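You operate a simulated robot arm through the tools that you are given. There is no shell and no other tool. Be economical: measure what you need, move in short steps, check, and stop when the job is done.

You run a simulated two-armed robot. Do the job below in one go: nothing can be reset, and whatever is moved stays where it is left.

TASK
Pick up the cream cone from the top of the dark table with one hand, pass it to the other hand and put it on the bottom board of the tall shelf. Set down upright: cream cone.

It is judged by the outcome, as a careful person would: the job done as asked, and still so three seconds after it is handed in. It fails if anything else is knocked over, pushed out of place, dropped, spilled or broken.

THE ROBOT
Two 6-joint arms with two-finger grippers on one trunk, on a base that drives. Base frame: it is fixed to the floor where the robot stands at the start and does not move with it; the origin is under the middle of the robot, x ahead of it, y to its left, z up. Lengths are in m, angles in degrees, forces in N, time in s.
The left shoulder is at the start at [0.061, 0.143, 0.8], the right one opposite. With the tool pointing down near the work surface each hand reaches from about 0.24 to 0.7 m from the robot's upright axis, wherever it stands, measured 20 degrees to its own side. Places, roughly: bottom board of the tall shelf [-7.6, 1.8, 0.4]; cream cone [-3.5, 0.75, 0.75]. Payload 2.45 kg a hand.
Tool frame (each hand has its own): the origin (TCP) lies between the finger pads and is the grasp point; the fingertips stand 0.026 m ahead of it; z points along the fingers, y is the line along which they close. Largest opening 0.096 m; the body of the gripper starts 0.069 m behind the TCP.
Orientation is that of the tool frame in the base frame, as a unit quaternion [x, y, z, w]. With the fingers straight down and closing along the base's y, the tool's x points along the base's -x, its y along +y and its z along -z.

THE INTERFACE
- The arms move only by the tool play_rows. It takes "left_deltas", "right_deltas" or both (then of equal length, played together; a hand with none holds still); each is a list of rows, each an object (a shift or turn left out is 0, a gripper value left out holds the last) with "linear": the shift along the base's x, y, z in m, a list of three; "dr": the turn, a rotation vector about the base's x, y, z in degrees, a list of three; "claw": the gripper command, from -1 (fully open) to 1 (shut), values between in proportion. In form: [{"linear": [tx, ty, tz], "dr": [wx, wy, wz], "claw": claw}, ...]. A call has 1 to 10 rows; each row is the pose to reach, as a shift and turn from the pose commanded when the call began. Rows are played at 5 a second. More than 0.05 m and 8.6 degrees between two rows, or a gripper value outside its range, and nothing of the call is played. Where a pose cannot be reached the arm comes as near as it can. A force on the tool above 40 N (or 10 N above the force at the start of the call, whichever is more), or a blocked arm, ends the call early, and 0.2 s more pass. The fingers move at their own pace and stop on an object; they squeeze with about 31 N. The grip force told is the motor's: it shows also when the fingers shut on nothing. Time passes only in rows, and 0.2 s behind the last, so rows that repeat a pose let the fingers close. It gives the time, the measured TCP pose, the force on the tool (base axes), the opening and the grip force at its end, in the units of the frame above (readings bear some noise), with the torque about the TCP (base axes, N m) and any sound that the robot's microphone picked up.
- Cameras (640 x 400 px; columns grow to the right, rows downward): "scene" is now at [0.1441, 0.0059, 1.4093]; the picture's right is [0.06, -1.00, 0.00], its down [-0.68, -0.04, -0.73] and it looks along [0.73, 0.05, -0.68] (base axes); focal length 271 px, centre (320, 200). "left" rides on the left gripper at [0.082, -0.003, -0.098] in its tool frame; the picture's right is [0.04, 1.00, 0.00], its down [-0.73, 0.03, -0.68] and it looks along [-0.68, 0.03, 0.73] (tool axes); focal length 256 px, centre (320, 200). "right" rides on the right gripper at [0.082, 0.003, -0.098] in its tool frame; the picture's right is [-0.04, 1.00, 0.00], its down [-0.73, -0.03, -0.68] and it looks along [-0.68, -0.03, 0.73] (tool axes); focal length 256 px, centre (320, 200). There is no depth. A picture from a camera that has moved, and an enlarged one, comes with that camera's place and axes in the base frame and with its lens.
- capture(camera): a new picture of that camera. No time passes.
- lift_body(by): slides the trunk up (or, below 0, down) by that many m; the arms and the scene camera ride with it, the base frame stays. It gives what a move gives, with no picture.
- steer(legs): drives the robot by 1 to 6 legs, each [ahead, turn to the left] in m and degrees, along the robot's own axes; the way and the turn of a leg run together, so that a leg with both is an arc; at most 1.5 m and 180 degrees a leg. The arms and the cameras ride along, it lands a little off, and it stops where it bumps. It gives what a move gives.
- head_to(pan, tilt): turns the head with the scene camera to pan (to the left, within 86 degrees either way) and tilt (down, from -29 to 69), counted from straight ahead of the robot. It gives what a move gives.
- enlarge(camera, box): a new picture of the part [left, top, right, bottom] of that camera's present view, enlarged. No time passes.
- close_job(): hands the job in; it is judged then, once.

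Work in short steps. Places have to be worked out from the pictures, the camera data and where the tool is seen: move nearer, look again, correct. Check each grasp and each placing, and mend what went wrong. You have 135 turns and 106 pictures in all, those below and enlarged ones among them. Open the grippers and draw the arms clear of the work before you hand the job in, unless the task says otherwise; then end with one line.

The tools are called after "Call:" by a JSON object that holds its "fn" and its "kwargs". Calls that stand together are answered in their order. play_rows: Moves the arms, as the interface text tells. Its arguments: {"type":"object","properties":{"left_deltas":{"type":"array"},"right_deltas":{"type":"array"}},"required":[]} The other tools are called the same way: lift_body (by) slides the trunk up or down; steer (legs) drives the base; head_to (pan, tilt) turns the head that bears the scene camera; capture (camera) takes a picture; enlarge (camera, box) takes an enlarged picture of a part of a camera's view; close_job () hands the job in.

At the start:

```text
t: 0.0
left_position: [0.5551, 0.2699, 1.0456]
left_orientation: [0.001, 1.0, 0.0, 0.0]
left_force: [-1.4, 0.1, 0.7]
left_ft_torque: [-0.01, 0.02, 0.0]
left_grip_width: 0.0958
left_grasp_force: 0.0
right_position: [0.5413, -0.2854, 1.0763]
right_orientation: [0.0, 1.0, 0.0, -0.001]
right_force: [1.0, 0.3, 0.2]
right_ft_torque: [-0.01, 0.01, 0.0]
right_grip_width: 0.0961
right_grasp_force: 0.0
trunk travel left (down, up): [-0.425, 0.165]
robot x, y, heading: [0.0036, 0.0007, -0.1]
head pan, tilt: [3.6, 42.7]
```

scene: 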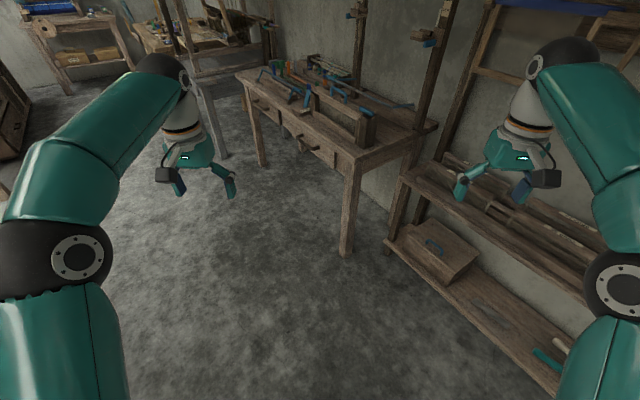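
right: 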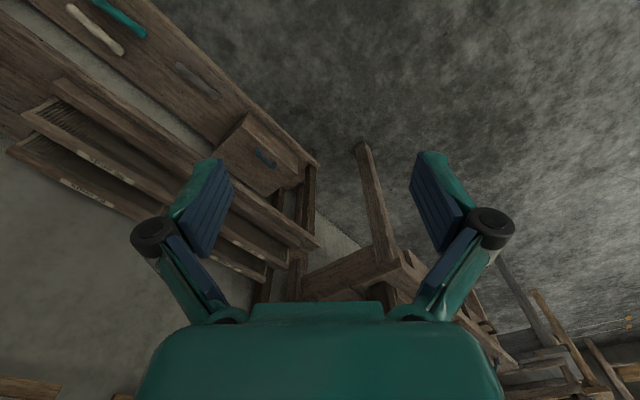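
left: 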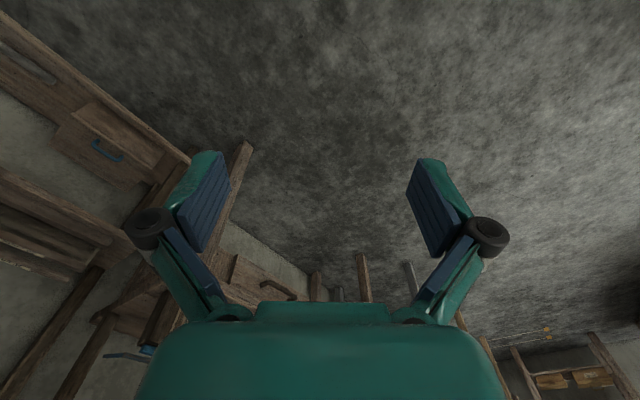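

The job is behind me, so I turn left in place with the head raised to survey the room.

Call:
{"fn": "steer", "kwargs": {"legs": [[0, 84], [0, 84]]}}

Call:
{"fn": "head_to", "kwargs": {"pan": 0, "tilt": 20}}

Call:
{"fn": "capture", "kwargs": {"camera": "scene"}}

```text
t: 3.4
left_position: [-0.0081, 0.6154, 1.0468]
left_orientation: [-0.537, 0.844, -0.001, 0.002]
left_force: [-0.8, -0.1, -0.9]
left_ft_torque: [-0.05, -0.03, 0.0]
left_grip_width: 0.0958
left_grasp_force: 0.0
right_position: [0.4884, 0.367, 1.0782]
right_orientation: [-0.536, 0.844, 0.0, -0.001]
right_force: [-0.4, 0.2, -0.6]
right_ft_torque: [-0.08, 0.04, -0.02]
right_grip_width: 0.0962
right_grasp_force: 0.1
trunk travel left (down, up): [-0.425, 0.165]
robot x, y, heading: [0.0474, -0.0293, 66.4]
head pan, tilt: [3.6, 42.7]
stopped in leg 1: the robot was blocked; the commanded pose is now the measured one
```

```text
t: 4.2
left_position: [-0.0061, 0.6126, 1.0485]
left_orientation: [-0.537, 0.844, 0.001, 0.002]
left_force: [-0.4, -0.4, -0.6]
left_ft_torque: [-0.01, 0.0, -0.04]
left_grip_width: 0.0958
left_grasp_force: 0.1
right_position: [0.4893, 0.3655, 1.0791]
right_orientation: [-0.536, 0.844, 0.0, 0.0]
right_force: [0.2, 0.0, 0.5]
right_ft_torque: [0.0, 0.02, 0.01]
right_grip_width: 0.0958
right_grasp_force: 0.0
trunk travel left (down, up): [-0.425, 0.165]
robot x, y, heading: [0.0491, -0.0291, 66.4]
head pan, tilt: [0.0, 20.0]
```

```text
102 pictures are left
camera scene: at [0.1106, 0.1126, 1.4446], right [0.92, -0.4, 0.0], down [-0.14, -0.31, -0.94], along [0.38, 0.86, -0.34], focal length 271 px, centre (320, 200)
```

scene: 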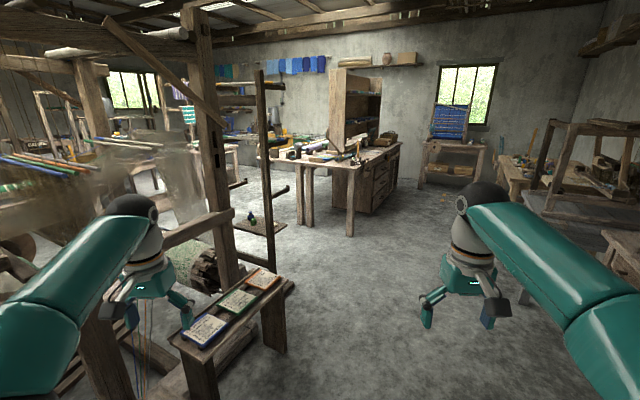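

I was blocked at 66° by something on the left, near a loom. I look around to the left and down.

Call:
{"fn": "head_to", "kwargs": {"pan": 75, "tilt": 35}}

Call:
{"fn": "capture", "kwargs": {"camera": "scene"}}

Call:
{"fn": "head_to", "kwargs": {"pan": -80, "tilt": 30}}

Call:
{"fn": "capture", "kwargs": {"camera": "scene"}}

```text
t: 5.7
left_position: [-0.0062, 0.6118, 1.0487]
left_orientation: [-0.536, 0.844, 0.0, 0.002]
left_force: [-0.2, 0.1, -0.6]
left_ft_torque: [-0.04, 0.0, 0.01]
left_grip_width: 0.0963
left_grasp_force: 0.0
right_position: [0.4894, 0.3645, 1.0782]
right_orientation: [-0.536, 0.844, 0.0, 0.001]
right_force: [-0.7, -0.3, 0.1]
right_ft_torque: [-0.02, 0.0, -0.01]
right_grip_width: 0.096
right_grasp_force: 0.0
trunk travel left (down, up): [-0.425, 0.165]
robot x, y, heading: [0.0484, -0.0258, 66.4]
head pan, tilt: [75.0, 35.0]
```

```text
101 pictures are left
camera scene: at [0.0043, 0.0823, 1.4209], right [0.63, 0.78, 0.0], down [0.45, -0.36, -0.82], along [-0.64, 0.51, -0.57], focal length 271 px, centre (320, 200)
```

scene: 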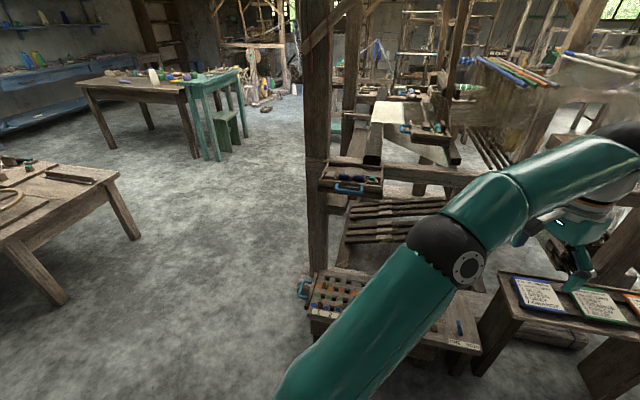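

```text
t: 8.1
left_position: [-0.0065, 0.612, 1.0494]
left_orientation: [-0.536, 0.844, 0.001, 0.002]
left_force: [0.5, -0.2, -0.1]
left_ft_torque: [-0.03, -0.01, 0.0]
left_grip_width: 0.0959
left_grasp_force: 0.0
right_position: [0.4892, 0.3646, 1.0792]
right_orientation: [-0.536, 0.844, 0.001, 0.0]
right_force: [-0.2, 0.7, 0.0]
right_ft_torque: [0.01, 0.01, -0.02]
right_grip_width: 0.096
right_grasp_force: 0.1
trunk travel left (down, up): [-0.425, 0.165]
robot x, y, heading: [0.0508, -0.0272, 66.0]
head pan, tilt: [-80.0, 30.0]
```

```text
100 pictures are left
camera scene: at [0.1608, 0.0058, 1.4287], right [-0.24, -0.97, 0.0], down [-0.49, 0.12, -0.87], along [0.84, -0.2, -0.5], focal length 271 px, centre (320, 200)
```

scene: 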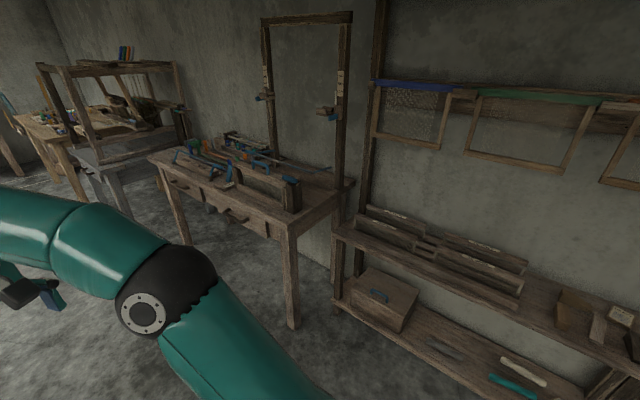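

The left front likely met the bobbin rack at about (-0.5, 0.5). The dark table with a cream object is visible beyond, roughly (-4, 0.7). I back off a bit, then continue turning left.

Call:
{"fn": "steer", "kwargs": {"legs": [[-0.25, 0], [0, 90]]}}

Call:
{"fn": "head_to", "kwargs": {"pan": 0, "tilt": 30}}

Call:
{"fn": "capture", "kwargs": {"camera": "scene"}}

```text
t: 12.2
left_position: [-0.5232, 0.2124, 1.0422]
left_orientation: [0.794, -0.608, -0.032, -0.013]
left_force: [-0.4, 0.0, 0.1]
left_ft_torque: [0.01, 0.0, -0.02]
left_grip_width: 0.0959
left_grasp_force: 0.0
right_position: [0.0273, 0.3271, 1.08]
right_orientation: [0.795, -0.606, 0.0, 0.0]
right_force: [-0.2, -0.4, -0.7]
right_ft_torque: [0.03, -0.02, 0.02]
right_grip_width: 0.0961
right_grasp_force: 0.0
trunk travel left (down, up): [-0.425, 0.165]
robot x, y, heading: [-0.0223, -0.2515, 107.4]
head pan, tilt: [-80.0, 30.0]
stopped in leg 2: the robot was blocked; the commanded pose is now the measured one
```

```text
t: 13.7
left_position: [-0.5228, 0.2135, 1.0408]
left_orientation: [0.793, -0.608, -0.032, -0.013]
left_force: [0.8, 0.6, -0.7]
left_ft_torque: [-0.02, 0.0, -0.02]
left_grip_width: 0.0957
left_grasp_force: 0.1
right_position: [0.0293, 0.3277, 1.0789]
right_orientation: [0.795, -0.607, -0.001, 0.0]
right_force: [0.0, -0.5, 0.2]
right_ft_torque: [0.02, 0.03, -0.02]
right_grip_width: 0.0961
right_grasp_force: 0.0
trunk travel left (down, up): [-0.425, 0.165]
robot x, y, heading: [-0.0195, -0.2493, 107.7]
head pan, tilt: [0.0, 30.0]
```

```text
99 pictures are left
camera scene: at [-0.0661, -0.1057, 1.4286], right [0.95, 0.3, 0.0], down [0.15, -0.48, -0.87], along [-0.26, 0.83, -0.5], focal length 271 px, centre (320, 200)
```

scene: 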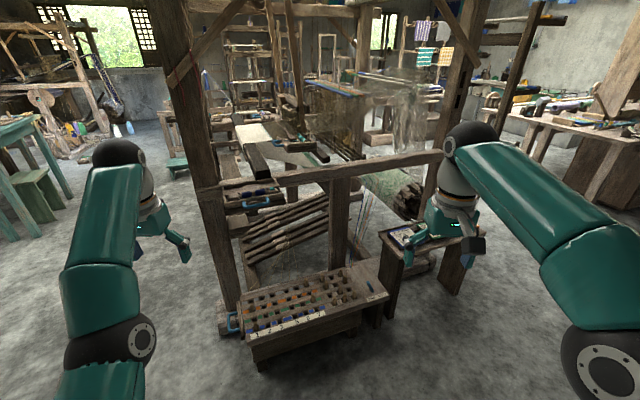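

The left arm appears pressed slightly (tilted 4°). I look to the left and through the left wrist camera to see what it meets.

Call:
{"fn": "head_to", "kwargs": {"pan": 60, "tilt": 30}}

Call:
{"fn": "capture", "kwargs": {"camera": "scene"}}

Call:
{"fn": "capture", "kwargs": {"camera": "left"}}

```text
t: 15.0
left_position: [-0.5223, 0.2129, 1.0411]
left_orientation: [0.794, -0.608, -0.031, -0.013]
left_force: [-0.1, -0.1, 0.1]
left_ft_torque: [0.01, 0.0, 0.04]
left_grip_width: 0.0958
left_grasp_force: 0.1
right_position: [0.0288, 0.3274, 1.0787]
right_orientation: [0.795, -0.607, -0.001, 0.0]
right_force: [0.3, -0.3, -0.2]
right_ft_torque: [0.01, -0.03, -0.02]
right_grip_width: 0.0959
right_grasp_force: 0.0
trunk travel left (down, up): [-0.425, 0.165]
robot x, y, heading: [-0.0189, -0.2523, 107.7]
head pan, tilt: [60.0, 30.0]
```

```text
98 pictures are left
camera scene: at [-0.1273, -0.1723, 1.4287], right [0.22, 0.98, 0.0], down [0.49, -0.11, -0.87], along [-0.85, 0.19, -0.5], focal length 271 px, centre (320, 200)
```

scene: 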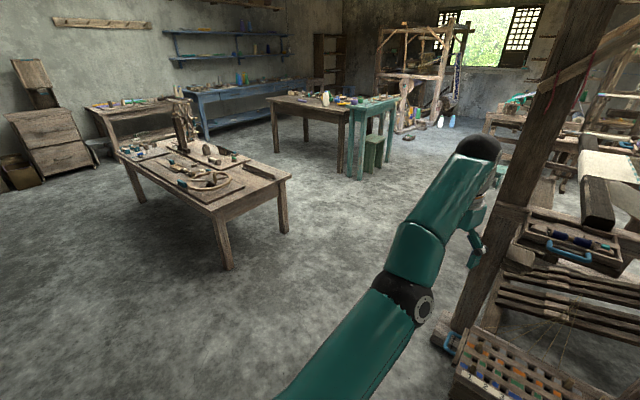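

```text
97 pictures are left
camera left: at [-0.4942, 0.1291, 1.1332], right [-0.95, -0.3, 0.01], down [-0.2, 0.66, 0.73], along [-0.23, 0.69, -0.69], focal length 256 px, centre (320, 200)
```

left: 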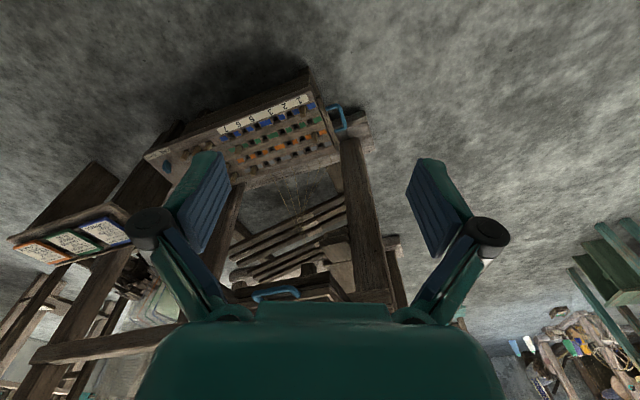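

The arm sees open space; I check close to the base, looking steeply down left and right.

Call:
{"fn": "head_to", "kwargs": {"pan": 70, "tilt": 66}}

Call:
{"fn": "capture", "kwargs": {"camera": "scene"}}

Call:
{"fn": "head_to", "kwargs": {"pan": -86, "tilt": 50}}

Call:
{"fn": "capture", "kwargs": {"camera": "scene"}}

```text
t: 16.0
left_position: [-0.5222, 0.2128, 1.041]
left_orientation: [0.794, -0.607, -0.032, -0.013]
left_force: [1.0, -0.9, 0.5]
left_ft_torque: [-0.06, -0.02, 0.0]
left_grip_width: 0.0959
left_grasp_force: 0.1
right_position: [0.0296, 0.3284, 1.0799]
right_orientation: [0.795, -0.606, -0.001, 0.001]
right_force: [0.1, 0.3, 0.0]
right_ft_torque: [-0.03, -0.01, 0.0]
right_grip_width: 0.0958
right_grasp_force: 0.1
trunk travel left (down, up): [-0.425, 0.165]
robot x, y, heading: [-0.0223, -0.2495, 107.6]
head pan, tilt: [70.0, 66.0]
```

```text
96 pictures are left
camera scene: at [-0.0984, -0.1894, 1.38], right [0.04, 1.0, 0.0], down [0.91, -0.04, -0.41], along [-0.41, 0.02, -0.91], focal length 271 px, centre (320, 200)
```

scene: 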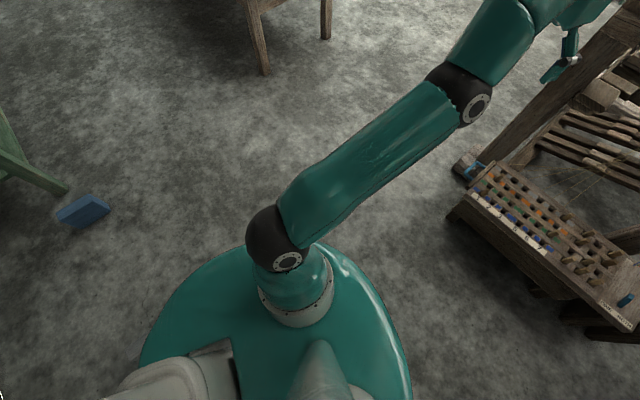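

```text
t: 18.4
left_position: [-0.5228, 0.2139, 1.0414]
left_orientation: [0.793, -0.608, -0.032, -0.014]
left_force: [-0.2, -0.1, 0.0]
left_ft_torque: [0.0, -0.01, -0.03]
left_grip_width: 0.096
left_grasp_force: 0.1
right_position: [0.0291, 0.3282, 1.0794]
right_orientation: [0.795, -0.606, 0.0, 0.001]
right_force: [0.4, 0.8, -0.7]
right_ft_torque: [0.0, 0.0, -0.01]
right_grip_width: 0.096
right_grasp_force: 0.0
trunk travel left (down, up): [-0.425, 0.165]
robot x, y, heading: [-0.0197, -0.2507, 107.7]
head pan, tilt: [-85.9, 50.0]
```

```text
95 pictures are left
camera scene: at [0.0326, -0.1636, 1.3992], right [0.37, -0.93, 0.0], down [-0.71, -0.28, -0.64], along [0.6, 0.24, -0.77], focal length 271 px, centre (320, 200)
```

scene: 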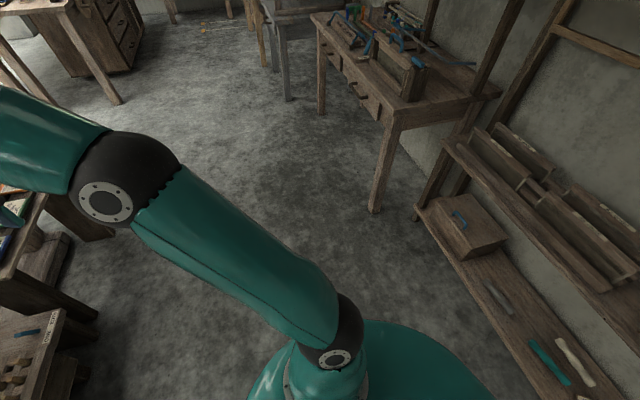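

Nothing obvious touches now. I try a smaller further left turn.

Call:
{"fn": "steer", "kwargs": {"legs": [[0, 25]]}}

Call:
{"fn": "head_to", "kwargs": {"pan": 0, "tilt": 40}}

Call:
{"fn": "capture", "kwargs": {"camera": "scene"}}

```text
t: 20.0
left_position: [-0.6436, 0.021, 1.0447]
left_orientation: [0.885, -0.464, -0.036, -0.01]
left_force: [-0.1, -1.4, 0.6]
left_ft_torque: [0.01, 0.0, -0.04]
left_grip_width: 0.0961
left_grasp_force: 0.1
right_position: [-0.1641, 0.3138, 1.0799]
right_orientation: [0.886, -0.464, 0.0, 0.0]
right_force: [0.2, -0.2, 1.1]
right_ft_torque: [0.01, 0.0, 0.02]
right_grip_width: 0.0959
right_grasp_force: 0.1
trunk travel left (down, up): [-0.425, 0.165]
robot x, y, heading: [-0.0067, -0.2388, 127.3]
head pan, tilt: [-85.9, 50.0]
stopped in leg 1: the robot was blocked; the commanded pose is now the measured one
```

```text
t: 21.6
left_position: [-0.6451, 0.0216, 1.0429]
left_orientation: [0.885, -0.465, -0.036, -0.011]
left_force: [0.7, -0.3, -0.6]
left_ft_torque: [0.01, -0.01, -0.01]
left_grip_width: 0.0962
left_grasp_force: 0.1
right_position: [-0.1648, 0.3136, 1.0802]
right_orientation: [0.886, -0.463, 0.0, -0.001]
right_force: [0.5, 0.0, -0.1]
right_ft_torque: [0.05, 0.0, 0.01]
right_grip_width: 0.096
right_grasp_force: 0.1
trunk travel left (down, up): [-0.425, 0.165]
robot x, y, heading: [-0.0082, -0.2404, 127.3]
head pan, tilt: [0.0, 40.0]
```

```text
94 pictures are left
camera scene: at [-0.0956, -0.1226, 1.4133], right [0.8, 0.61, 0.0], down [0.39, -0.51, -0.77], along [-0.46, 0.61, -0.64], focal length 271 px, centre (320, 200)
```

scene: 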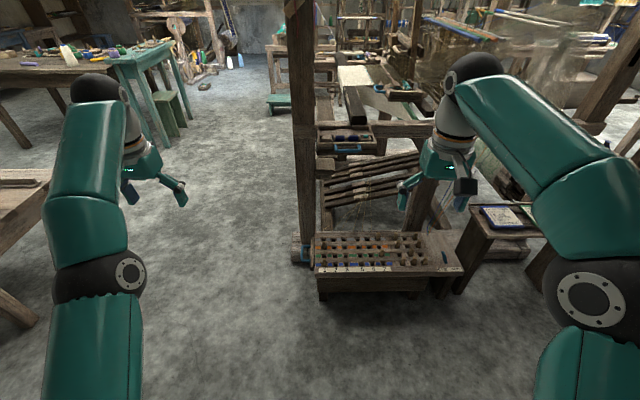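

The turn proceeds in bits. I continue left by another 35°.

Call:
{"fn": "steer", "kwargs": {"legs": [[0, 20], [0, 15]]}}

Call:
{"fn": "capture", "kwargs": {"camera": "scene"}}

```text
t: 24.0
left_position: [-0.6796, -0.3384, 1.0412]
left_orientation: [0.977, -0.21, -0.043, -0.005]
left_force: [0.0, 0.1, 0.1]
left_ft_torque: [-0.06, -0.03, 0.0]
left_grip_width: 0.0959
left_grasp_force: 0.1
right_position: [-0.4244, 0.1565, 1.0807]
right_orientation: [0.977, -0.213, 0.001, -0.001]
right_force: [0.4, 0.0, -0.3]
right_ft_torque: [-0.01, -0.04, -0.01]
right_grip_width: 0.0963
right_grasp_force: 0.1
trunk travel left (down, up): [-0.425, 0.165]
robot x, y, heading: [0.0028, -0.214, 158.8]
head pan, tilt: [0.0, 40.0]
stopped in leg 2: the robot was blocked; the commanded pose is now the measured one
```

```text
93 pictures are left
camera scene: at [-0.1314, -0.1621, 1.4131], right [0.37, 0.93, 0.0], down [0.6, -0.24, -0.76], along [-0.71, 0.28, -0.64], focal length 271 px, centre (320, 200)
```

scene: 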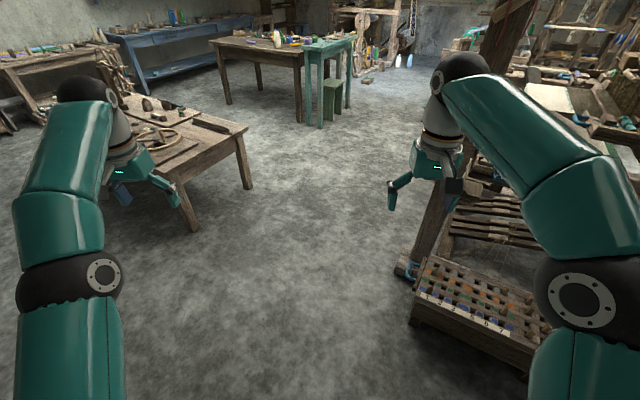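

Facing the gap now. I zoom on the dark table.

Call:
{"fn": "enlarge", "kwargs": {"camera": "scene", "box": [200, 20, 380, 132]}}

```text
3.56 times, centred on (290, 76) of scene
camera zoom: at [-0.1314, -0.1621, 1.4131], right [0.37, 0.93, 0.0], down [0.6, -0.24, -0.76], along [-0.71, 0.28, -0.64], focal length 963 px, centre (427, 641)
```

zoom: 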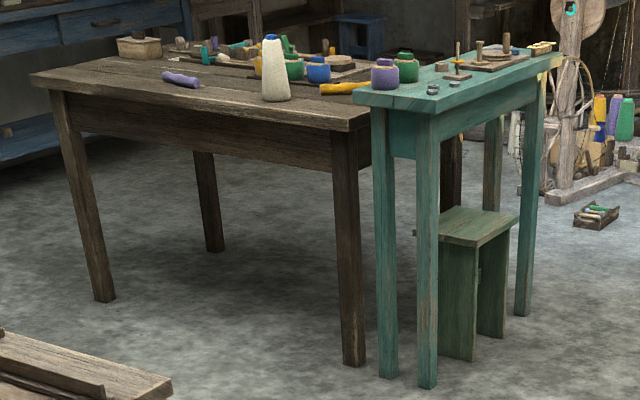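

The cream cone stands near the front edge of the dark table, estimated (-3.65, 0.7), base about 0.1 wide and ~0.25 tall. I drive first leg ahead between loom and low worktable.

Call:
{"fn": "steer", "kwargs": {"legs": [[0, 9], [1.15, 0], [0, -20]]}}

Call:
{"fn": "capture", "kwargs": {"camera": "scene"}}

```text
t: 27.4
left_position: [-1.0109, -0.3639, 1.045]
left_orientation: [0.99, -0.135, -0.046, 0.0]
left_force: [-2.2, -0.4, -2.5]
left_ft_torque: [-0.09, -0.19, -0.01]
left_grip_width: 0.0958
left_grasp_force: 0.0
right_position: [-0.8289, 0.1658, 1.0852]
right_orientation: [0.991, -0.137, -0.003, 0.0]
right_force: [-2.9, 0.1, -2.0]
right_ft_torque: [-0.05, -0.27, -0.02]
right_grip_width: 0.0956
right_grasp_force: 0.0
trunk travel left (down, up): [-0.425, 0.165]
robot x, y, heading: [-0.3508, -0.1445, 168.6]
head pan, tilt: [0.0, 40.0]
stopped in leg 2: the robot was blocked; the commanded pose is now the measured one
```

```text
91 pictures are left
camera scene: at [-0.5045, -0.108, 1.4118], right [0.2, 0.98, 0.0], down [0.64, -0.13, -0.76], along [-0.74, 0.15, -0.65], focal length 271 px, centre (320, 200)
```

scene: 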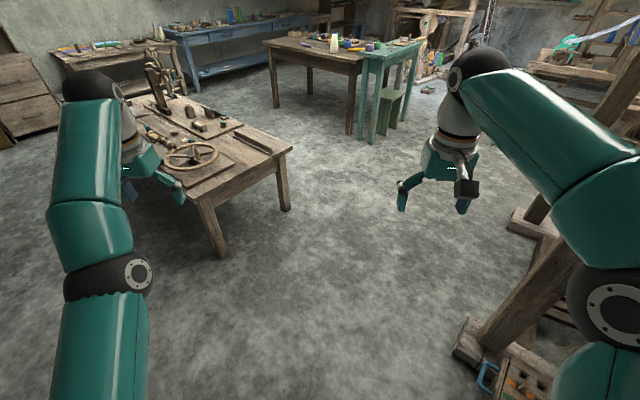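

Blocked again after 0.35 m. I look down at the right and left sides of the base to find the contact.

Call:
{"fn": "head_to", "kwargs": {"pan": -70, "tilt": 66}}

Call:
{"fn": "capture", "kwargs": {"camera": "scene"}}

Call:
{"fn": "head_to", "kwargs": {"pan": 5, "tilt": 69}}

Call:
{"fn": "capture", "kwargs": {"camera": "scene"}}

```text
t: 28.8
left_position: [-1.0013, -0.3656, 1.0518]
left_orientation: [0.99, -0.134, -0.05, -0.001]
left_force: [0.0, 0.9, 0.4]
left_ft_torque: [0.04, 0.0, -0.02]
left_grip_width: 0.096
left_grasp_force: 0.0
right_position: [-0.8211, 0.165, 1.0898]
right_orientation: [0.99, -0.138, -0.008, -0.001]
right_force: [-0.5, 0.0, 0.0]
right_ft_torque: [0.0, -0.01, 0.0]
right_grip_width: 0.0959
right_grasp_force: 0.0
trunk travel left (down, up): [-0.425, 0.165]
robot x, y, heading: [-0.3489, -0.1404, 168.1]
head pan, tilt: [-70.0, 66.0]
```

```text
90 pictures are left
camera scene: at [-0.4196, -0.0688, 1.38], right [0.99, 0.15, 0.0], down [0.13, -0.9, -0.41], along [-0.06, 0.4, -0.91], focal length 271 px, centre (320, 200)
```

scene: 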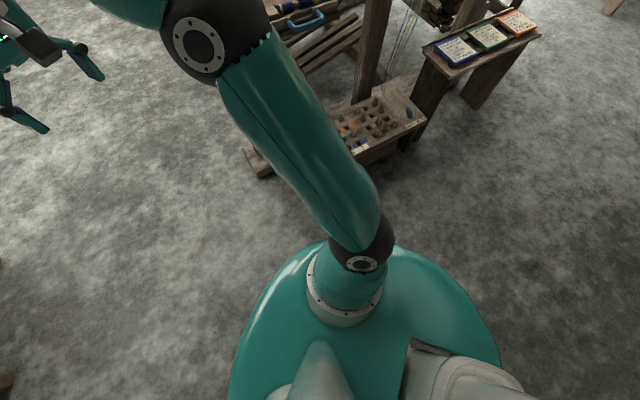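

```text
t: 30.3
left_position: [-1.0026, -0.3664, 1.0509]
left_orientation: [0.99, -0.133, -0.05, -0.001]
left_force: [-0.2, -0.4, -0.4]
left_ft_torque: [-0.01, 0.04, 0.02]
left_grip_width: 0.0962
left_grasp_force: 0.1
right_position: [-0.8209, 0.1638, 1.0906]
right_orientation: [0.99, -0.138, -0.008, 0.0]
right_force: [0.0, 0.1, -0.2]
right_ft_torque: [0.01, 0.03, 0.03]
right_grip_width: 0.0957
right_grasp_force: 0.0
trunk travel left (down, up): [-0.425, 0.165]
robot x, y, heading: [-0.3481, -0.1394, 168.1]
head pan, tilt: [5.0, 68.8]
```

```text
89 pictures are left
camera scene: at [-0.4664, -0.1212, 1.3772], right [0.12, 0.99, 0.0], down [0.93, -0.11, -0.36], along [-0.36, 0.04, -0.93], focal length 271 px, centre (320, 200)
```

scene: 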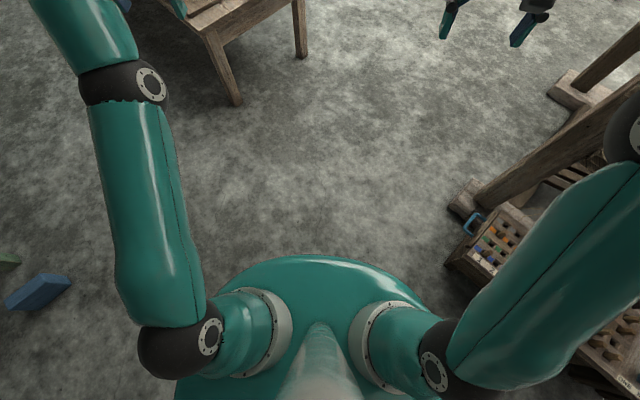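

Nothing is visibly touching the base. I try again with shorter legs.

Call:
{"fn": "steer", "kwargs": {"legs": [[0.2, 0], [0.2, 0], [0.2, 0], [0.2, 0]]}}

```text
t: 35.5
left_position: [-1.7834, -0.2065, 1.0507]
left_orientation: [0.99, -0.134, -0.049, 0.0]
left_force: [-0.2, -0.1, -0.2]
left_ft_torque: [0.02, -0.02, 0.01]
left_grip_width: 0.0959
left_grasp_force: 0.1
right_position: [-1.6045, 0.3244, 1.09]
right_orientation: [0.99, -0.138, -0.006, 0.0]
right_force: [0.0, 0.1, -0.8]
right_ft_torque: [-0.03, -0.05, -0.02]
right_grip_width: 0.0958
right_grasp_force: 0.1
trunk travel left (down, up): [-0.425, 0.165]
robot x, y, heading: [-1.1296, 0.0191, 168.5]
head pan, tilt: [5.0, 68.8]
```

Short legs work cleanly. Now turn right towards (-2.0, 0.65) and go on.

Call:
{"fn": "steer", "kwargs": {"legs": [[0, -12], [0, -12], [0.25, 0], [0.25, 0], [0.25, 0], [0.2, 0]]}}

Call:
{"fn": "head_to", "kwargs": {"pan": 15, "tilt": 30}}

Call:
{"fn": "capture", "kwargs": {"camera": "scene"}}

```text
t: 42.8
left_position: [-2.525, 0.5848, 1.0604]
left_orientation: [0.941, -0.335, -0.054, -0.012]
left_force: [-1.8, 1.1, -1.0]
left_ft_torque: [-0.13, -0.15, -0.03]
left_grip_width: 0.096
left_grasp_force: 0.1
right_position: [-2.1389, 0.9973, 1.0956]
right_orientation: [0.941, -0.339, -0.01, -0.001]
right_force: [-1.8, 0.9, -1.3]
right_ft_torque: [-0.17, -0.23, -0.03]
right_grip_width: 0.096
right_grasp_force: 0.1
trunk travel left (down, up): [-0.425, 0.165]
robot x, y, heading: [-1.8382, 0.5297, 145.0]
head pan, tilt: [5.0, 68.8]
stopped in leg 6: the robot was blocked; the commanded pose is now the measured one
```

```text
t: 43.9
left_position: [-2.5209, 0.5815, 1.0642]
left_orientation: [0.941, -0.334, -0.057, -0.013]
left_force: [-0.3, 0.1, -0.5]
left_ft_torque: [0.02, 0.0, 0.01]
left_grip_width: 0.0959
left_grasp_force: 0.1
right_position: [-2.1347, 0.9927, 1.0995]
right_orientation: [0.94, -0.341, -0.014, -0.003]
right_force: [0.3, 0.3, 0.6]
right_ft_torque: [-0.01, 0.03, -0.01]
right_grip_width: 0.096
right_grasp_force: 0.1
trunk travel left (down, up): [-0.425, 0.165]
robot x, y, heading: [-1.8352, 0.5307, 145.0]
head pan, tilt: [15.0, 30.0]
```

```text
88 pictures are left
camera scene: at [-1.9713, 0.5974, 1.4286], right [0.34, 0.94, 0.0], down [0.47, -0.17, -0.87], along [-0.81, 0.3, -0.5], focal length 271 px, centre (320, 200)
```

scene: 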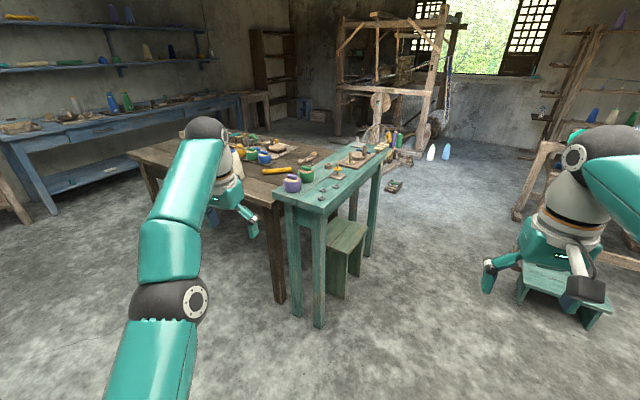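

Consistent with earlier estimates. I raise the trunk 0.1 m for clearance over the table and go on west with small legs.

Call:
{"fn": "lift_body", "kwargs": {"by": 0.1}}

Call:
{"fn": "steer", "kwargs": {"legs": [[0, 12], [0, 12], [0, 12], [0.2, 0], [0.2, 0], [0.2, 0]]}}

Call:
{"fn": "head_to", "kwargs": {"pan": -20, "tilt": 35}}

Call:
{"fn": "capture", "kwargs": {"camera": "scene"}}

```text
t: 45.2
left_position: [-2.5219, 0.5821, 1.164]
left_orientation: [0.941, -0.334, -0.057, -0.013]
left_force: [0.0, -0.1, 0.6]
left_ft_torque: [-0.02, 0.01, 0.0]
left_grip_width: 0.0961
left_grasp_force: 0.0
right_position: [-2.1359, 0.9929, 1.1996]
right_orientation: [0.94, -0.34, -0.013, -0.003]
right_force: [0.7, -0.7, 0.0]
right_ft_torque: [0.0, 0.0, 0.0]
right_grip_width: 0.0959
right_grasp_force: 0.1
trunk travel left (down, up): [-0.525, 0.065]
robot x, y, heading: [-1.8379, 0.5311, 145.3]
head pan, tilt: [15.0, 30.0]
```

```text
t: 46.7
left_position: [-2.5117, 0.4398, 1.1585]
left_orientation: [0.97, -0.236, -0.055, -0.008]
left_force: [-0.4, -1.4, -0.3]
left_ft_torque: [0.0, 0.0, -0.01]
left_grip_width: 0.096
left_grasp_force: 0.1
right_position: [-2.224, 0.9207, 1.1993]
right_orientation: [0.97, -0.241, -0.014, -0.003]
right_force: [-0.2, -0.4, -0.3]
right_ft_torque: [0.06, 0.03, -0.01]
right_grip_width: 0.0957
right_grasp_force: 0.1
trunk travel left (down, up): [-0.525, 0.065]
robot x, y, heading: [-1.8349, 0.5391, 156.8]
head pan, tilt: [15.0, 30.0]
stopped in leg 2: the robot was blocked; the commanded pose is now the measured one
```

```text
t: 47.7
left_position: [-2.5109, 0.4408, 1.1599]
left_orientation: [0.97, -0.236, -0.055, -0.009]
left_force: [-0.6, 0.6, 0.4]
left_ft_torque: [0.0, 0.0, 0.03]
left_grip_width: 0.096
left_grasp_force: 0.1
right_position: [-2.2225, 0.9229, 1.1996]
right_orientation: [0.971, -0.24, -0.014, -0.002]
right_force: [0.8, -0.3, 0.3]
right_ft_torque: [0.02, 0.0, -0.01]
right_grip_width: 0.0959
right_grasp_force: 0.0
trunk travel left (down, up): [-0.525, 0.065]
robot x, y, heading: [-1.829, 0.5394, 156.9]
head pan, tilt: [-20.0, 35.0]
```

```text
87 pictures are left
camera scene: at [-1.9521, 0.6248, 1.5209], right [0.68, 0.73, 0.0], down [0.42, -0.39, -0.82], along [-0.6, 0.56, -0.57], focal length 271 px, centre (320, 200)
```

scene: 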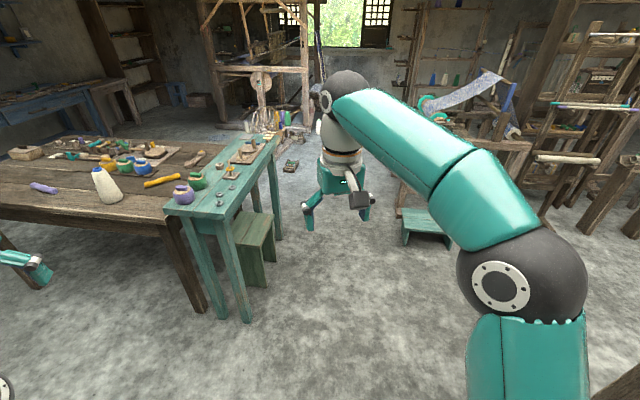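

Cone re-estimated at (-3.57, 0.62), table top z≈0.72, 0.13 m inside the front edge. The tall shelf is the bookcase in the far corner. I continue turning and driving in small legs.

Call:
{"fn": "steer", "kwargs": {"legs": [[0, 10], [0.05, 10], [0.15, 0], [0.2, 0], [0.2, 0]]}}

```text
t: 49.3
left_position: [-2.4845, 0.2808, 1.1611]
left_orientation: [0.992, -0.11, -0.065, -0.001]
left_force: [-1.3, -0.2, -0.6]
left_ft_torque: [-0.01, -0.05, 0.03]
left_grip_width: 0.0959
left_grasp_force: 0.1
right_position: [-2.3218, 0.8191, 1.2005]
right_orientation: [0.993, -0.119, -0.014, 0.0]
right_force: [-0.7, 0.0, -0.9]
right_ft_torque: [0.01, -0.06, 0.01]
right_grip_width: 0.0962
right_grasp_force: 0.0
trunk travel left (down, up): [-0.525, 0.065]
robot x, y, heading: [-1.8474, 0.5505, 171.9]
head pan, tilt: [-20.0, 35.0]
stopped in leg 2: the robot was blocked; the commanded pose is now the measured one
```

Still stopping mid-turn; I keep on with separate tiny steps.

Call:
{"fn": "steer", "kwargs": {"legs": [[0, 8]]}}

Call:
{"fn": "steer", "kwargs": {"legs": [[0.2, 0], [0.2, 0], [0.2, 0]]}}

Call:
{"fn": "head_to", "kwargs": {"pan": 0, "tilt": 35}}

Call:
{"fn": "capture", "kwargs": {"camera": "scene"}}

```text
t: 50.4
left_position: [-2.4357, 0.1932, 1.163]
left_orientation: [0.997, -0.04, -0.066, 0.003]
left_force: [4.3, 0.6, 0.8]
left_ft_torque: [-0.09, 0.39, -0.03]
left_grip_width: 0.096
left_grasp_force: 0.0
right_position: [-2.3524, 0.7492, 1.2027]
right_orientation: [0.999, -0.049, -0.016, 0.001]
right_force: [-0.1, 0.2, 0.0]
right_ft_torque: [0.0, 0.05, 0.03]
right_grip_width: 0.0963
right_grasp_force: 0.0
trunk travel left (down, up): [-0.525, 0.065]
robot x, y, heading: [-1.8436, 0.5585, -180.0]
head pan, tilt: [-20.0, 35.0]
```

```text
t: 54.4
left_position: [-3.0432, 0.197, 1.1616]
left_orientation: [0.997, -0.042, -0.066, 0.003]
left_force: [-0.8, -0.3, -1.1]
left_ft_torque: [-0.04, -0.01, 0.02]
left_grip_width: 0.096
left_grasp_force: 0.0
right_position: [-2.9584, 0.7523, 1.2017]
right_orientation: [0.999, -0.05, -0.015, 0.002]
right_force: [-0.7, 0.3, 0.1]
right_ft_torque: [0.01, -0.03, 0.0]
right_grip_width: 0.0957
right_grasp_force: 0.1
trunk travel left (down, up): [-0.525, 0.065]
robot x, y, heading: [-2.45, 0.5557, 179.7]
head pan, tilt: [-20.0, 35.0]
```

```text
t: 55.3
left_position: [-3.0412, 0.1981, 1.1629]
left_orientation: [0.997, -0.041, -0.066, 0.003]
left_force: [0.3, -0.6, -0.1]
left_ft_torque: [0.02, -0.01, 0.03]
left_grip_width: 0.0963
left_grasp_force: 0.1
right_position: [-2.9568, 0.7526, 1.2034]
right_orientation: [0.999, -0.051, -0.016, 0.002]
right_force: [-0.4, 0.0, -0.3]
right_ft_torque: [0.0, -0.01, -0.03]
right_grip_width: 0.0959
right_grasp_force: 0.1
trunk travel left (down, up): [-0.525, 0.065]
robot x, y, heading: [-2.4505, 0.5609, 179.8]
head pan, tilt: [0.0, 35.0]
```

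```text
86 pictures are left
camera scene: at [-2.6, 0.5621, 1.5209], right [0.0, 1.0, 0.0], down [0.57, 0.0, -0.82], along [-0.82, 0.0, -0.57], focal length 271 px, centre (320, 200)
```

scene: 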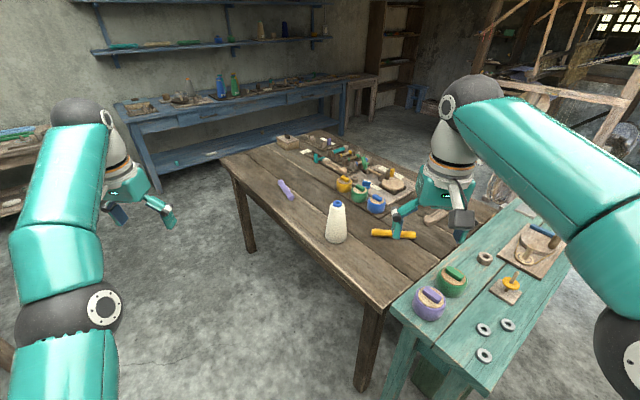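

Good view: cone base about (-3.465, 0.63, 0.72), ~0.195 tall, base ~0.1 wide. I head for a stand at about (-3.0, 0.36).

Call:
{"fn": "steer", "kwargs": {"legs": [[0, 7], [0, 7], [0, 6]]}}

Call:
{"fn": "steer", "kwargs": {"legs": [[0.2, 0], [0.2, 0], [0.18, 0]]}}

```text
t: 57.5
left_position: [-2.8806, 0.0185, 1.1597]
left_orientation: [0.989, 0.133, -0.066, 0.012]
left_force: [-0.6, -0.1, -0.3]
left_ft_torque: [0.03, -0.03, -0.01]
left_grip_width: 0.0962
left_grasp_force: 0.1
right_position: [-2.9952, 0.5642, 1.2037]
right_orientation: [0.992, 0.123, -0.015, 0.004]
right_force: [0.0, 0.3, 0.2]
right_ft_torque: [0.01, 0.02, 0.0]
right_grip_width: 0.0961
right_grasp_force: 0.1
trunk travel left (down, up): [-0.525, 0.065]
robot x, y, heading: [-2.46, 0.5742, -159.8]
head pan, tilt: [0.0, 35.0]
```

```text
t: 61.5
left_position: [-3.4311, -0.186, 1.1601]
left_orientation: [0.989, 0.135, -0.066, 0.013]
left_force: [-0.9, -0.2, -0.5]
left_ft_torque: [0.01, -0.05, -0.01]
left_grip_width: 0.0961
left_grasp_force: 0.0
right_position: [-3.5475, 0.3588, 1.2034]
right_orientation: [0.992, 0.126, -0.014, 0.004]
right_force: [-0.6, -0.7, -1.1]
right_ft_torque: [-0.01, -0.01, -0.01]
right_grip_width: 0.0959
right_grasp_force: 0.1
trunk travel left (down, up): [-0.525, 0.065]
robot x, y, heading: [-3.0098, 0.3716, -159.5]
head pan, tilt: [0.0, 35.0]
```

Now turn right about 60° so the cone lies slightly left of straight ahead.

Call:
{"fn": "steer", "kwargs": {"legs": [[0, -12], [0, -12], [0, -12], [0, -12], [0, -10]]}}

Call:
{"fn": "head_to", "kwargs": {"pan": 5, "tilt": 45}}

Call:
{"fn": "capture", "kwargs": {"camera": "scene"}}

```text
t: 63.6
left_position: [-3.614, 0.024, 1.1629]
left_orientation: [0.995, -0.066, -0.069, -0.001]
left_force: [0.1, -0.1, -0.1]
left_ft_torque: [-0.04, 0.02, 0.01]
left_grip_width: 0.0958
left_grasp_force: 0.2
right_position: [-3.5071, 0.5716, 1.206]
right_orientation: [0.997, -0.076, -0.016, 0.002]
right_force: [0.4, 0.0, 0.2]
right_ft_torque: [-0.03, 0.0, 0.0]
right_grip_width: 0.0959
right_grasp_force: 0.1
trunk travel left (down, up): [-0.525, 0.065]
robot x, y, heading: [-3.0099, 0.3535, 177.0]
head pan, tilt: [0.0, 35.0]
stopped in leg 2: the robot was blocked; the commanded pose is now the measured one
```

```text
t: 64.3
left_position: [-3.615, 0.0229, 1.1606]
left_orientation: [0.995, -0.067, -0.068, -0.001]
left_force: [0.0, 0.1, 0.6]
left_ft_torque: [0.0, -0.02, -0.01]
left_grip_width: 0.0957
left_grasp_force: 0.0
right_position: [-3.5076, 0.5699, 1.2052]
right_orientation: [0.997, -0.076, -0.015, 0.002]
right_force: [0.1, -0.7, -0.1]
right_ft_torque: [0.01, -0.01, -0.03]
right_grip_width: 0.096
right_grasp_force: 0.2
trunk travel left (down, up): [-0.525, 0.065]
robot x, y, heading: [-3.0087, 0.3537, 176.8]
head pan, tilt: [5.0, 45.0]
```

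```text
85 pictures are left
camera scene: at [-3.1534, 0.3554, 1.5061], right [-0.03, 1.0, 0.0], down [0.71, 0.02, -0.71], along [-0.71, -0.02, -0.71], focal length 271 px, centre (320, 200)
```

scene: 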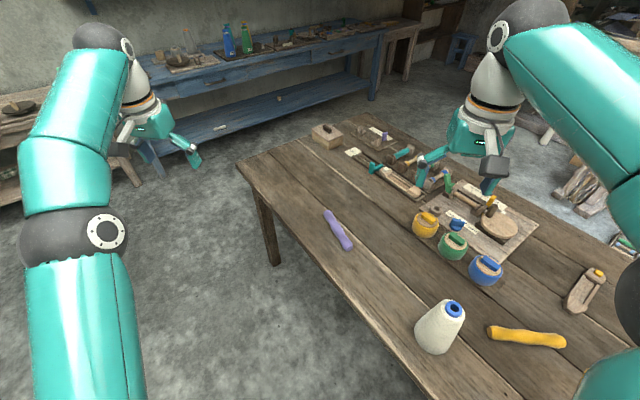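

Cone refined at (-3.41, 0.645). I'll pick with the right hand from above, so I turn right ~16° more and look with that wrist camera.

Call:
{"fn": "steer", "kwargs": {"legs": [[0, -8], [0, -8]]}}

Call:
{"fn": "capture", "kwargs": {"camera": "right"}}

Call:
{"fn": "capture", "kwargs": {"camera": "scene"}}

```text
t: 66.0
left_position: [-3.6861, 0.2013, 1.1608]
left_orientation: [0.977, -0.203, -0.066, -0.011]
left_force: [-0.4, -0.3, 0.4]
left_ft_torque: [-0.02, -0.03, 0.03]
left_grip_width: 0.0959
left_grasp_force: 0.0
right_position: [-3.4322, 0.698, 1.204]
right_orientation: [0.977, -0.213, -0.016, -0.001]
right_force: [0.5, 1.8, -1.0]
right_ft_torque: [-0.02, -0.03, 0.01]
right_grip_width: 0.096
right_grasp_force: 0.0
trunk travel left (down, up): [-0.525, 0.065]
robot x, y, heading: [-3.0165, 0.3403, 161.3]
head pan, tilt: [5.0, 45.0]
```

```text
84 pictures are left
camera right: at [-3.3561, 0.6604, 1.3], right [-0.45, -0.89, 0.01], down [-0.63, 0.33, 0.7], along [-0.63, 0.31, -0.71], focal length 256 px, centre (320, 200)
```

right: 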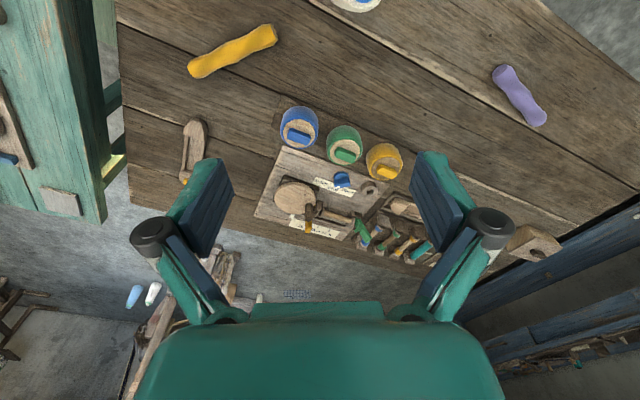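

```text
83 pictures are left
camera scene: at [-3.154, 0.3821, 1.506], right [0.24, 0.97, 0.0], down [0.69, -0.17, -0.71], along [-0.69, 0.17, -0.71], focal length 271 px, centre (320, 200)
```

scene: 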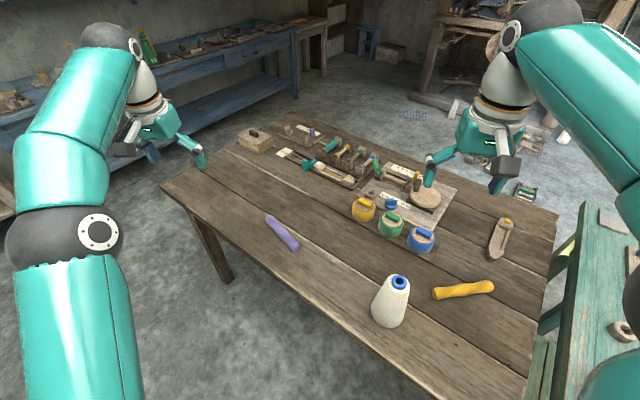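

Cone axis is at (-3.417, 0.646), top z≈0.91. I bring the right hand over it at height and turn its camera towards the robot's right (so the left hand can later come in freely).

Call:
{"fn": "play_rows", "kwargs": {"right_deltas": [{"linear": [0.005, -0.02, 0], "dr": [0, 0, 8], "claw": -1}, {"linear": [0.015, -0.052, 0], "dr": [0, 0, 16]}, {"linear": [0.015, -0.052, 0], "dr": [0, 0, 24]}, {"linear": [0.015, -0.052, 0], "dr": [0, 0, 32]}, {"linear": [0.015, -0.052, 0], "dr": [0, 0, 40]}, {"linear": [0.015, -0.052, 0], "dr": [0, 0, 48]}, {"linear": [0.015, -0.052, -0.05], "dr": [0, 0, 48]}, {"linear": [0.015, -0.052, -0.1], "dr": [0, 0, 48]}, {"linear": [0.015, -0.052, -0.15], "dr": [0, 0, 48]}, {"linear": [0.015, -0.052, -0.18], "dr": [0, 0, 48]}]}}

Call:
{"fn": "capture", "kwargs": {"camera": "right"}}

Call:
{"fn": "capture", "kwargs": {"camera": "scene"}}

```text
t: 68.2
left_position: [-3.6843, 0.2006, 1.1621]
left_orientation: [0.977, -0.202, -0.067, -0.01]
left_force: [-0.5, -0.2, -0.8]
left_ft_torque: [0.02, -0.01, 0.02]
left_grip_width: 0.0964
left_grasp_force: 0.1
right_position: [-3.4183, 0.6469, 1.0252]
right_orientation: [0.979, 0.204, -0.015, 0.007]
right_force: [0.7, 0.1, 0.4]
right_ft_torque: [0.01, 0.0, -0.01]
right_grip_width: 0.0959
right_grasp_force: 0.2
trunk travel left (down, up): [-0.525, 0.065]
robot x, y, heading: [-3.0139, 0.3436, 160.9]
head pan, tilt: [5.0, 45.0]
```

```text
82 pictures are left
camera right: at [-3.3394, 0.6784, 1.1203], right [0.36, -0.93, 0.01], down [-0.67, -0.25, 0.7], along [-0.65, -0.26, -0.71], focal length 256 px, centre (320, 200)
```

right: 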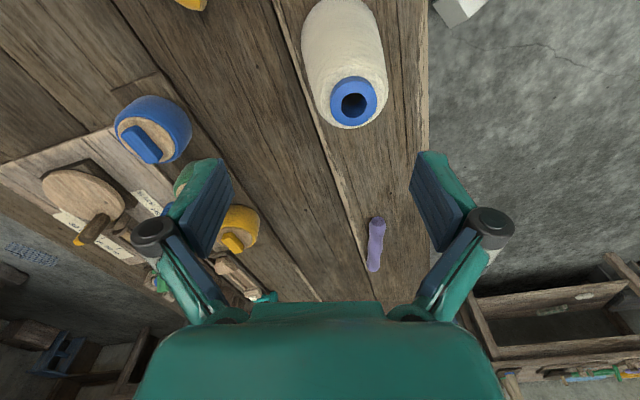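

```text
81 pictures are left
camera scene: at [-3.1543, 0.3817, 1.506], right [0.24, 0.97, 0.0], down [0.69, -0.17, -0.71], along [-0.69, 0.17, -0.71], focal length 271 px, centre (320, 200)
```

scene: 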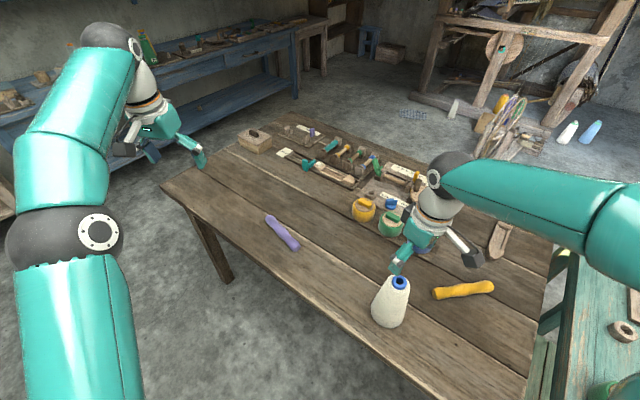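

The two cameras' rays agree if the cone top is at z≈0.95: cone axis at (-3.402, 0.627), table top ≈0.767. I correct sideways and look again.

Call:
{"fn": "play_rows", "kwargs": {"right_deltas": [{"linear": [0.016, -0.02, 0], "dr": [0, 0, 0]}, {"linear": [0.016, -0.02, 0], "dr": [0, 0, 0]}]}}

Call:
{"fn": "capture", "kwargs": {"camera": "right"}}

Call:
{"fn": "enlarge", "kwargs": {"camera": "scene", "box": [320, 200, 480, 300]}}

```text
t: 68.8
left_position: [-3.6853, 0.201, 1.1613]
left_orientation: [0.977, -0.203, -0.068, -0.011]
left_force: [0.2, 1.2, 0.6]
left_ft_torque: [-0.02, -0.02, -0.01]
left_grip_width: 0.0958
left_grasp_force: 0.0
right_position: [-3.4013, 0.6262, 1.0251]
right_orientation: [0.979, 0.204, -0.014, 0.006]
right_force: [-0.8, 0.3, -0.2]
right_ft_torque: [-0.02, 0.01, 0.04]
right_grip_width: 0.0961
right_grasp_force: 0.0
trunk travel left (down, up): [-0.525, 0.065]
robot x, y, heading: [-3.0156, 0.3431, 160.9]
head pan, tilt: [5.0, 45.0]
```

```text
80 pictures are left
camera right: at [-3.3231, 0.6584, 1.1208], right [0.36, -0.93, 0.01], down [-0.67, -0.25, 0.7], along [-0.65, -0.26, -0.71], focal length 256 px, centre (320, 200)
```

right: 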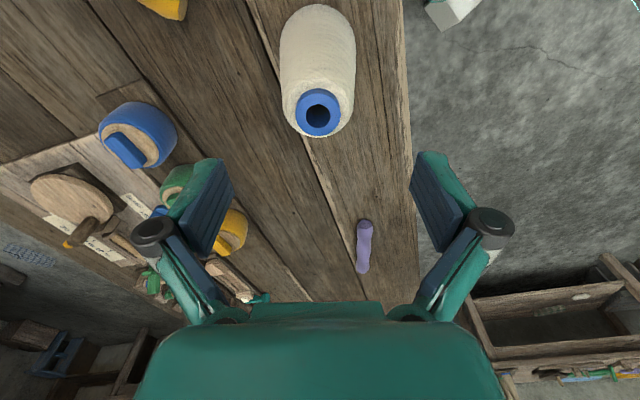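

```text
4.00 times, centred on (400, 250) of scene
camera zoom: at [-3.1546, 0.382, 1.5059], right [0.24, 0.97, 0.0], down [0.69, -0.17, -0.71], along [-0.69, 0.17, -0.71], focal length 1084 px, centre (0, 0)
```

zoom: 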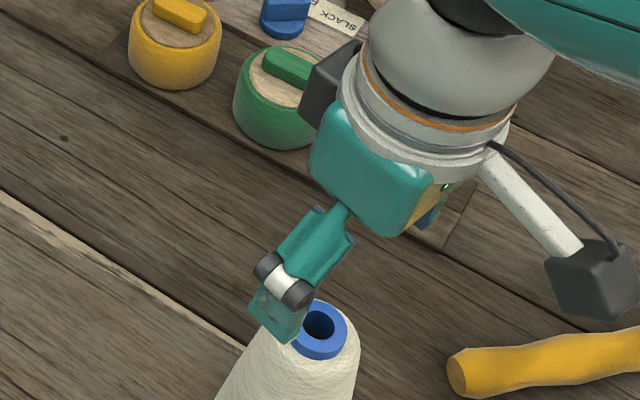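

Centred. Descend 0.105 m with open fingers (TCP at z≈0.92) and look.

Call:
{"fn": "play_rows", "kwargs": {"right_deltas": [{"linear": [0, 0, -0.04]}, {"linear": [0, 0, -0.075]}, {"linear": [0, 0, -0.105]}, {"linear": [0, 0, -0.105]}]}}

Call:
{"fn": "capture", "kwargs": {"camera": "right"}}

```text
t: 69.8
left_position: [-3.6836, 0.2, 1.1621]
left_orientation: [0.977, -0.202, -0.067, -0.011]
left_force: [-0.3, 0.1, 0.4]
left_ft_torque: [0.02, 0.02, -0.02]
left_grip_width: 0.0958
left_grasp_force: 0.2
right_position: [-3.4006, 0.6255, 0.9203]
right_orientation: [0.979, 0.204, -0.015, 0.005]
right_force: [-0.6, 0.0, -0.3]
right_ft_torque: [-0.01, 0.02, -0.05]
right_grip_width: 0.0958
right_grasp_force: 0.2
trunk travel left (down, up): [-0.525, 0.065]
robot x, y, heading: [-3.018, 0.34, 160.9]
head pan, tilt: [5.0, 45.0]
```

```text
78 pictures are left
camera right: at [-3.322, 0.6574, 1.0155], right [0.36, -0.93, 0.01], down [-0.67, -0.25, 0.7], along [-0.65, -0.26, -0.71], focal length 256 px, centre (320, 200)
```

right: 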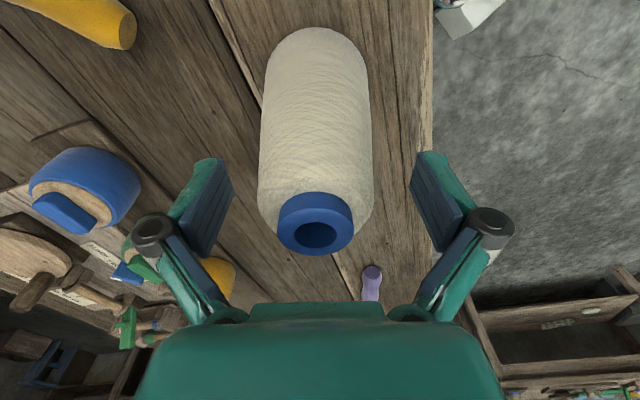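

Cone is between the pads. Close the fingers.

Call:
{"fn": "play_rows", "kwargs": {"right_deltas": [{"claw": 1}, {"claw": 1}, {"claw": 1}, {"claw": 1}, {"claw": 1}]}}

Call:
{"fn": "capture", "kwargs": {"camera": "right"}}

```text
t: 71.0
left_position: [-3.6836, 0.2, 1.1616]
left_orientation: [0.977, -0.201, -0.067, -0.01]
left_force: [-0.4, -0.1, 0.6]
left_ft_torque: [0.0, -0.01, -0.02]
left_grip_width: 0.0961
left_grasp_force: 0.1
right_position: [-3.4018, 0.6262, 0.922]
right_orientation: [0.979, 0.203, -0.016, 0.006]
right_force: [-1.8, 2.6, 6.7]
right_ft_torque: [0.05, 0.15, -0.03]
right_grip_width: 0.0587
right_grasp_force: 31.1
trunk travel left (down, up): [-0.525, 0.065]
robot x, y, heading: [-3.0185, 0.3415, 160.9]
head pan, tilt: [5.0, 45.0]
```

```text
77 pictures are left
camera right: at [-3.3225, 0.6578, 1.016], right [0.36, -0.93, 0.01], down [-0.66, -0.25, 0.7], along [-0.65, -0.26, -0.71], focal length 256 px, centre (320, 200)
```

right: 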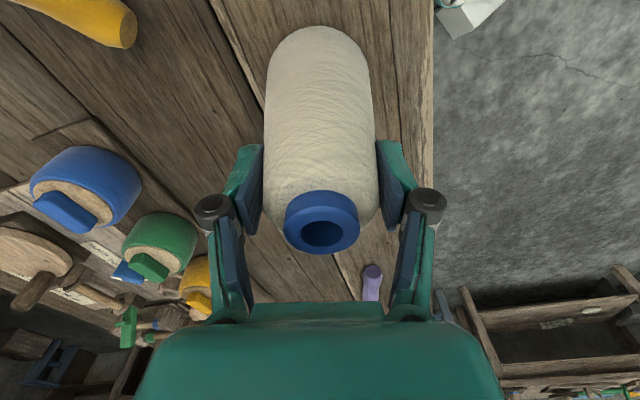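

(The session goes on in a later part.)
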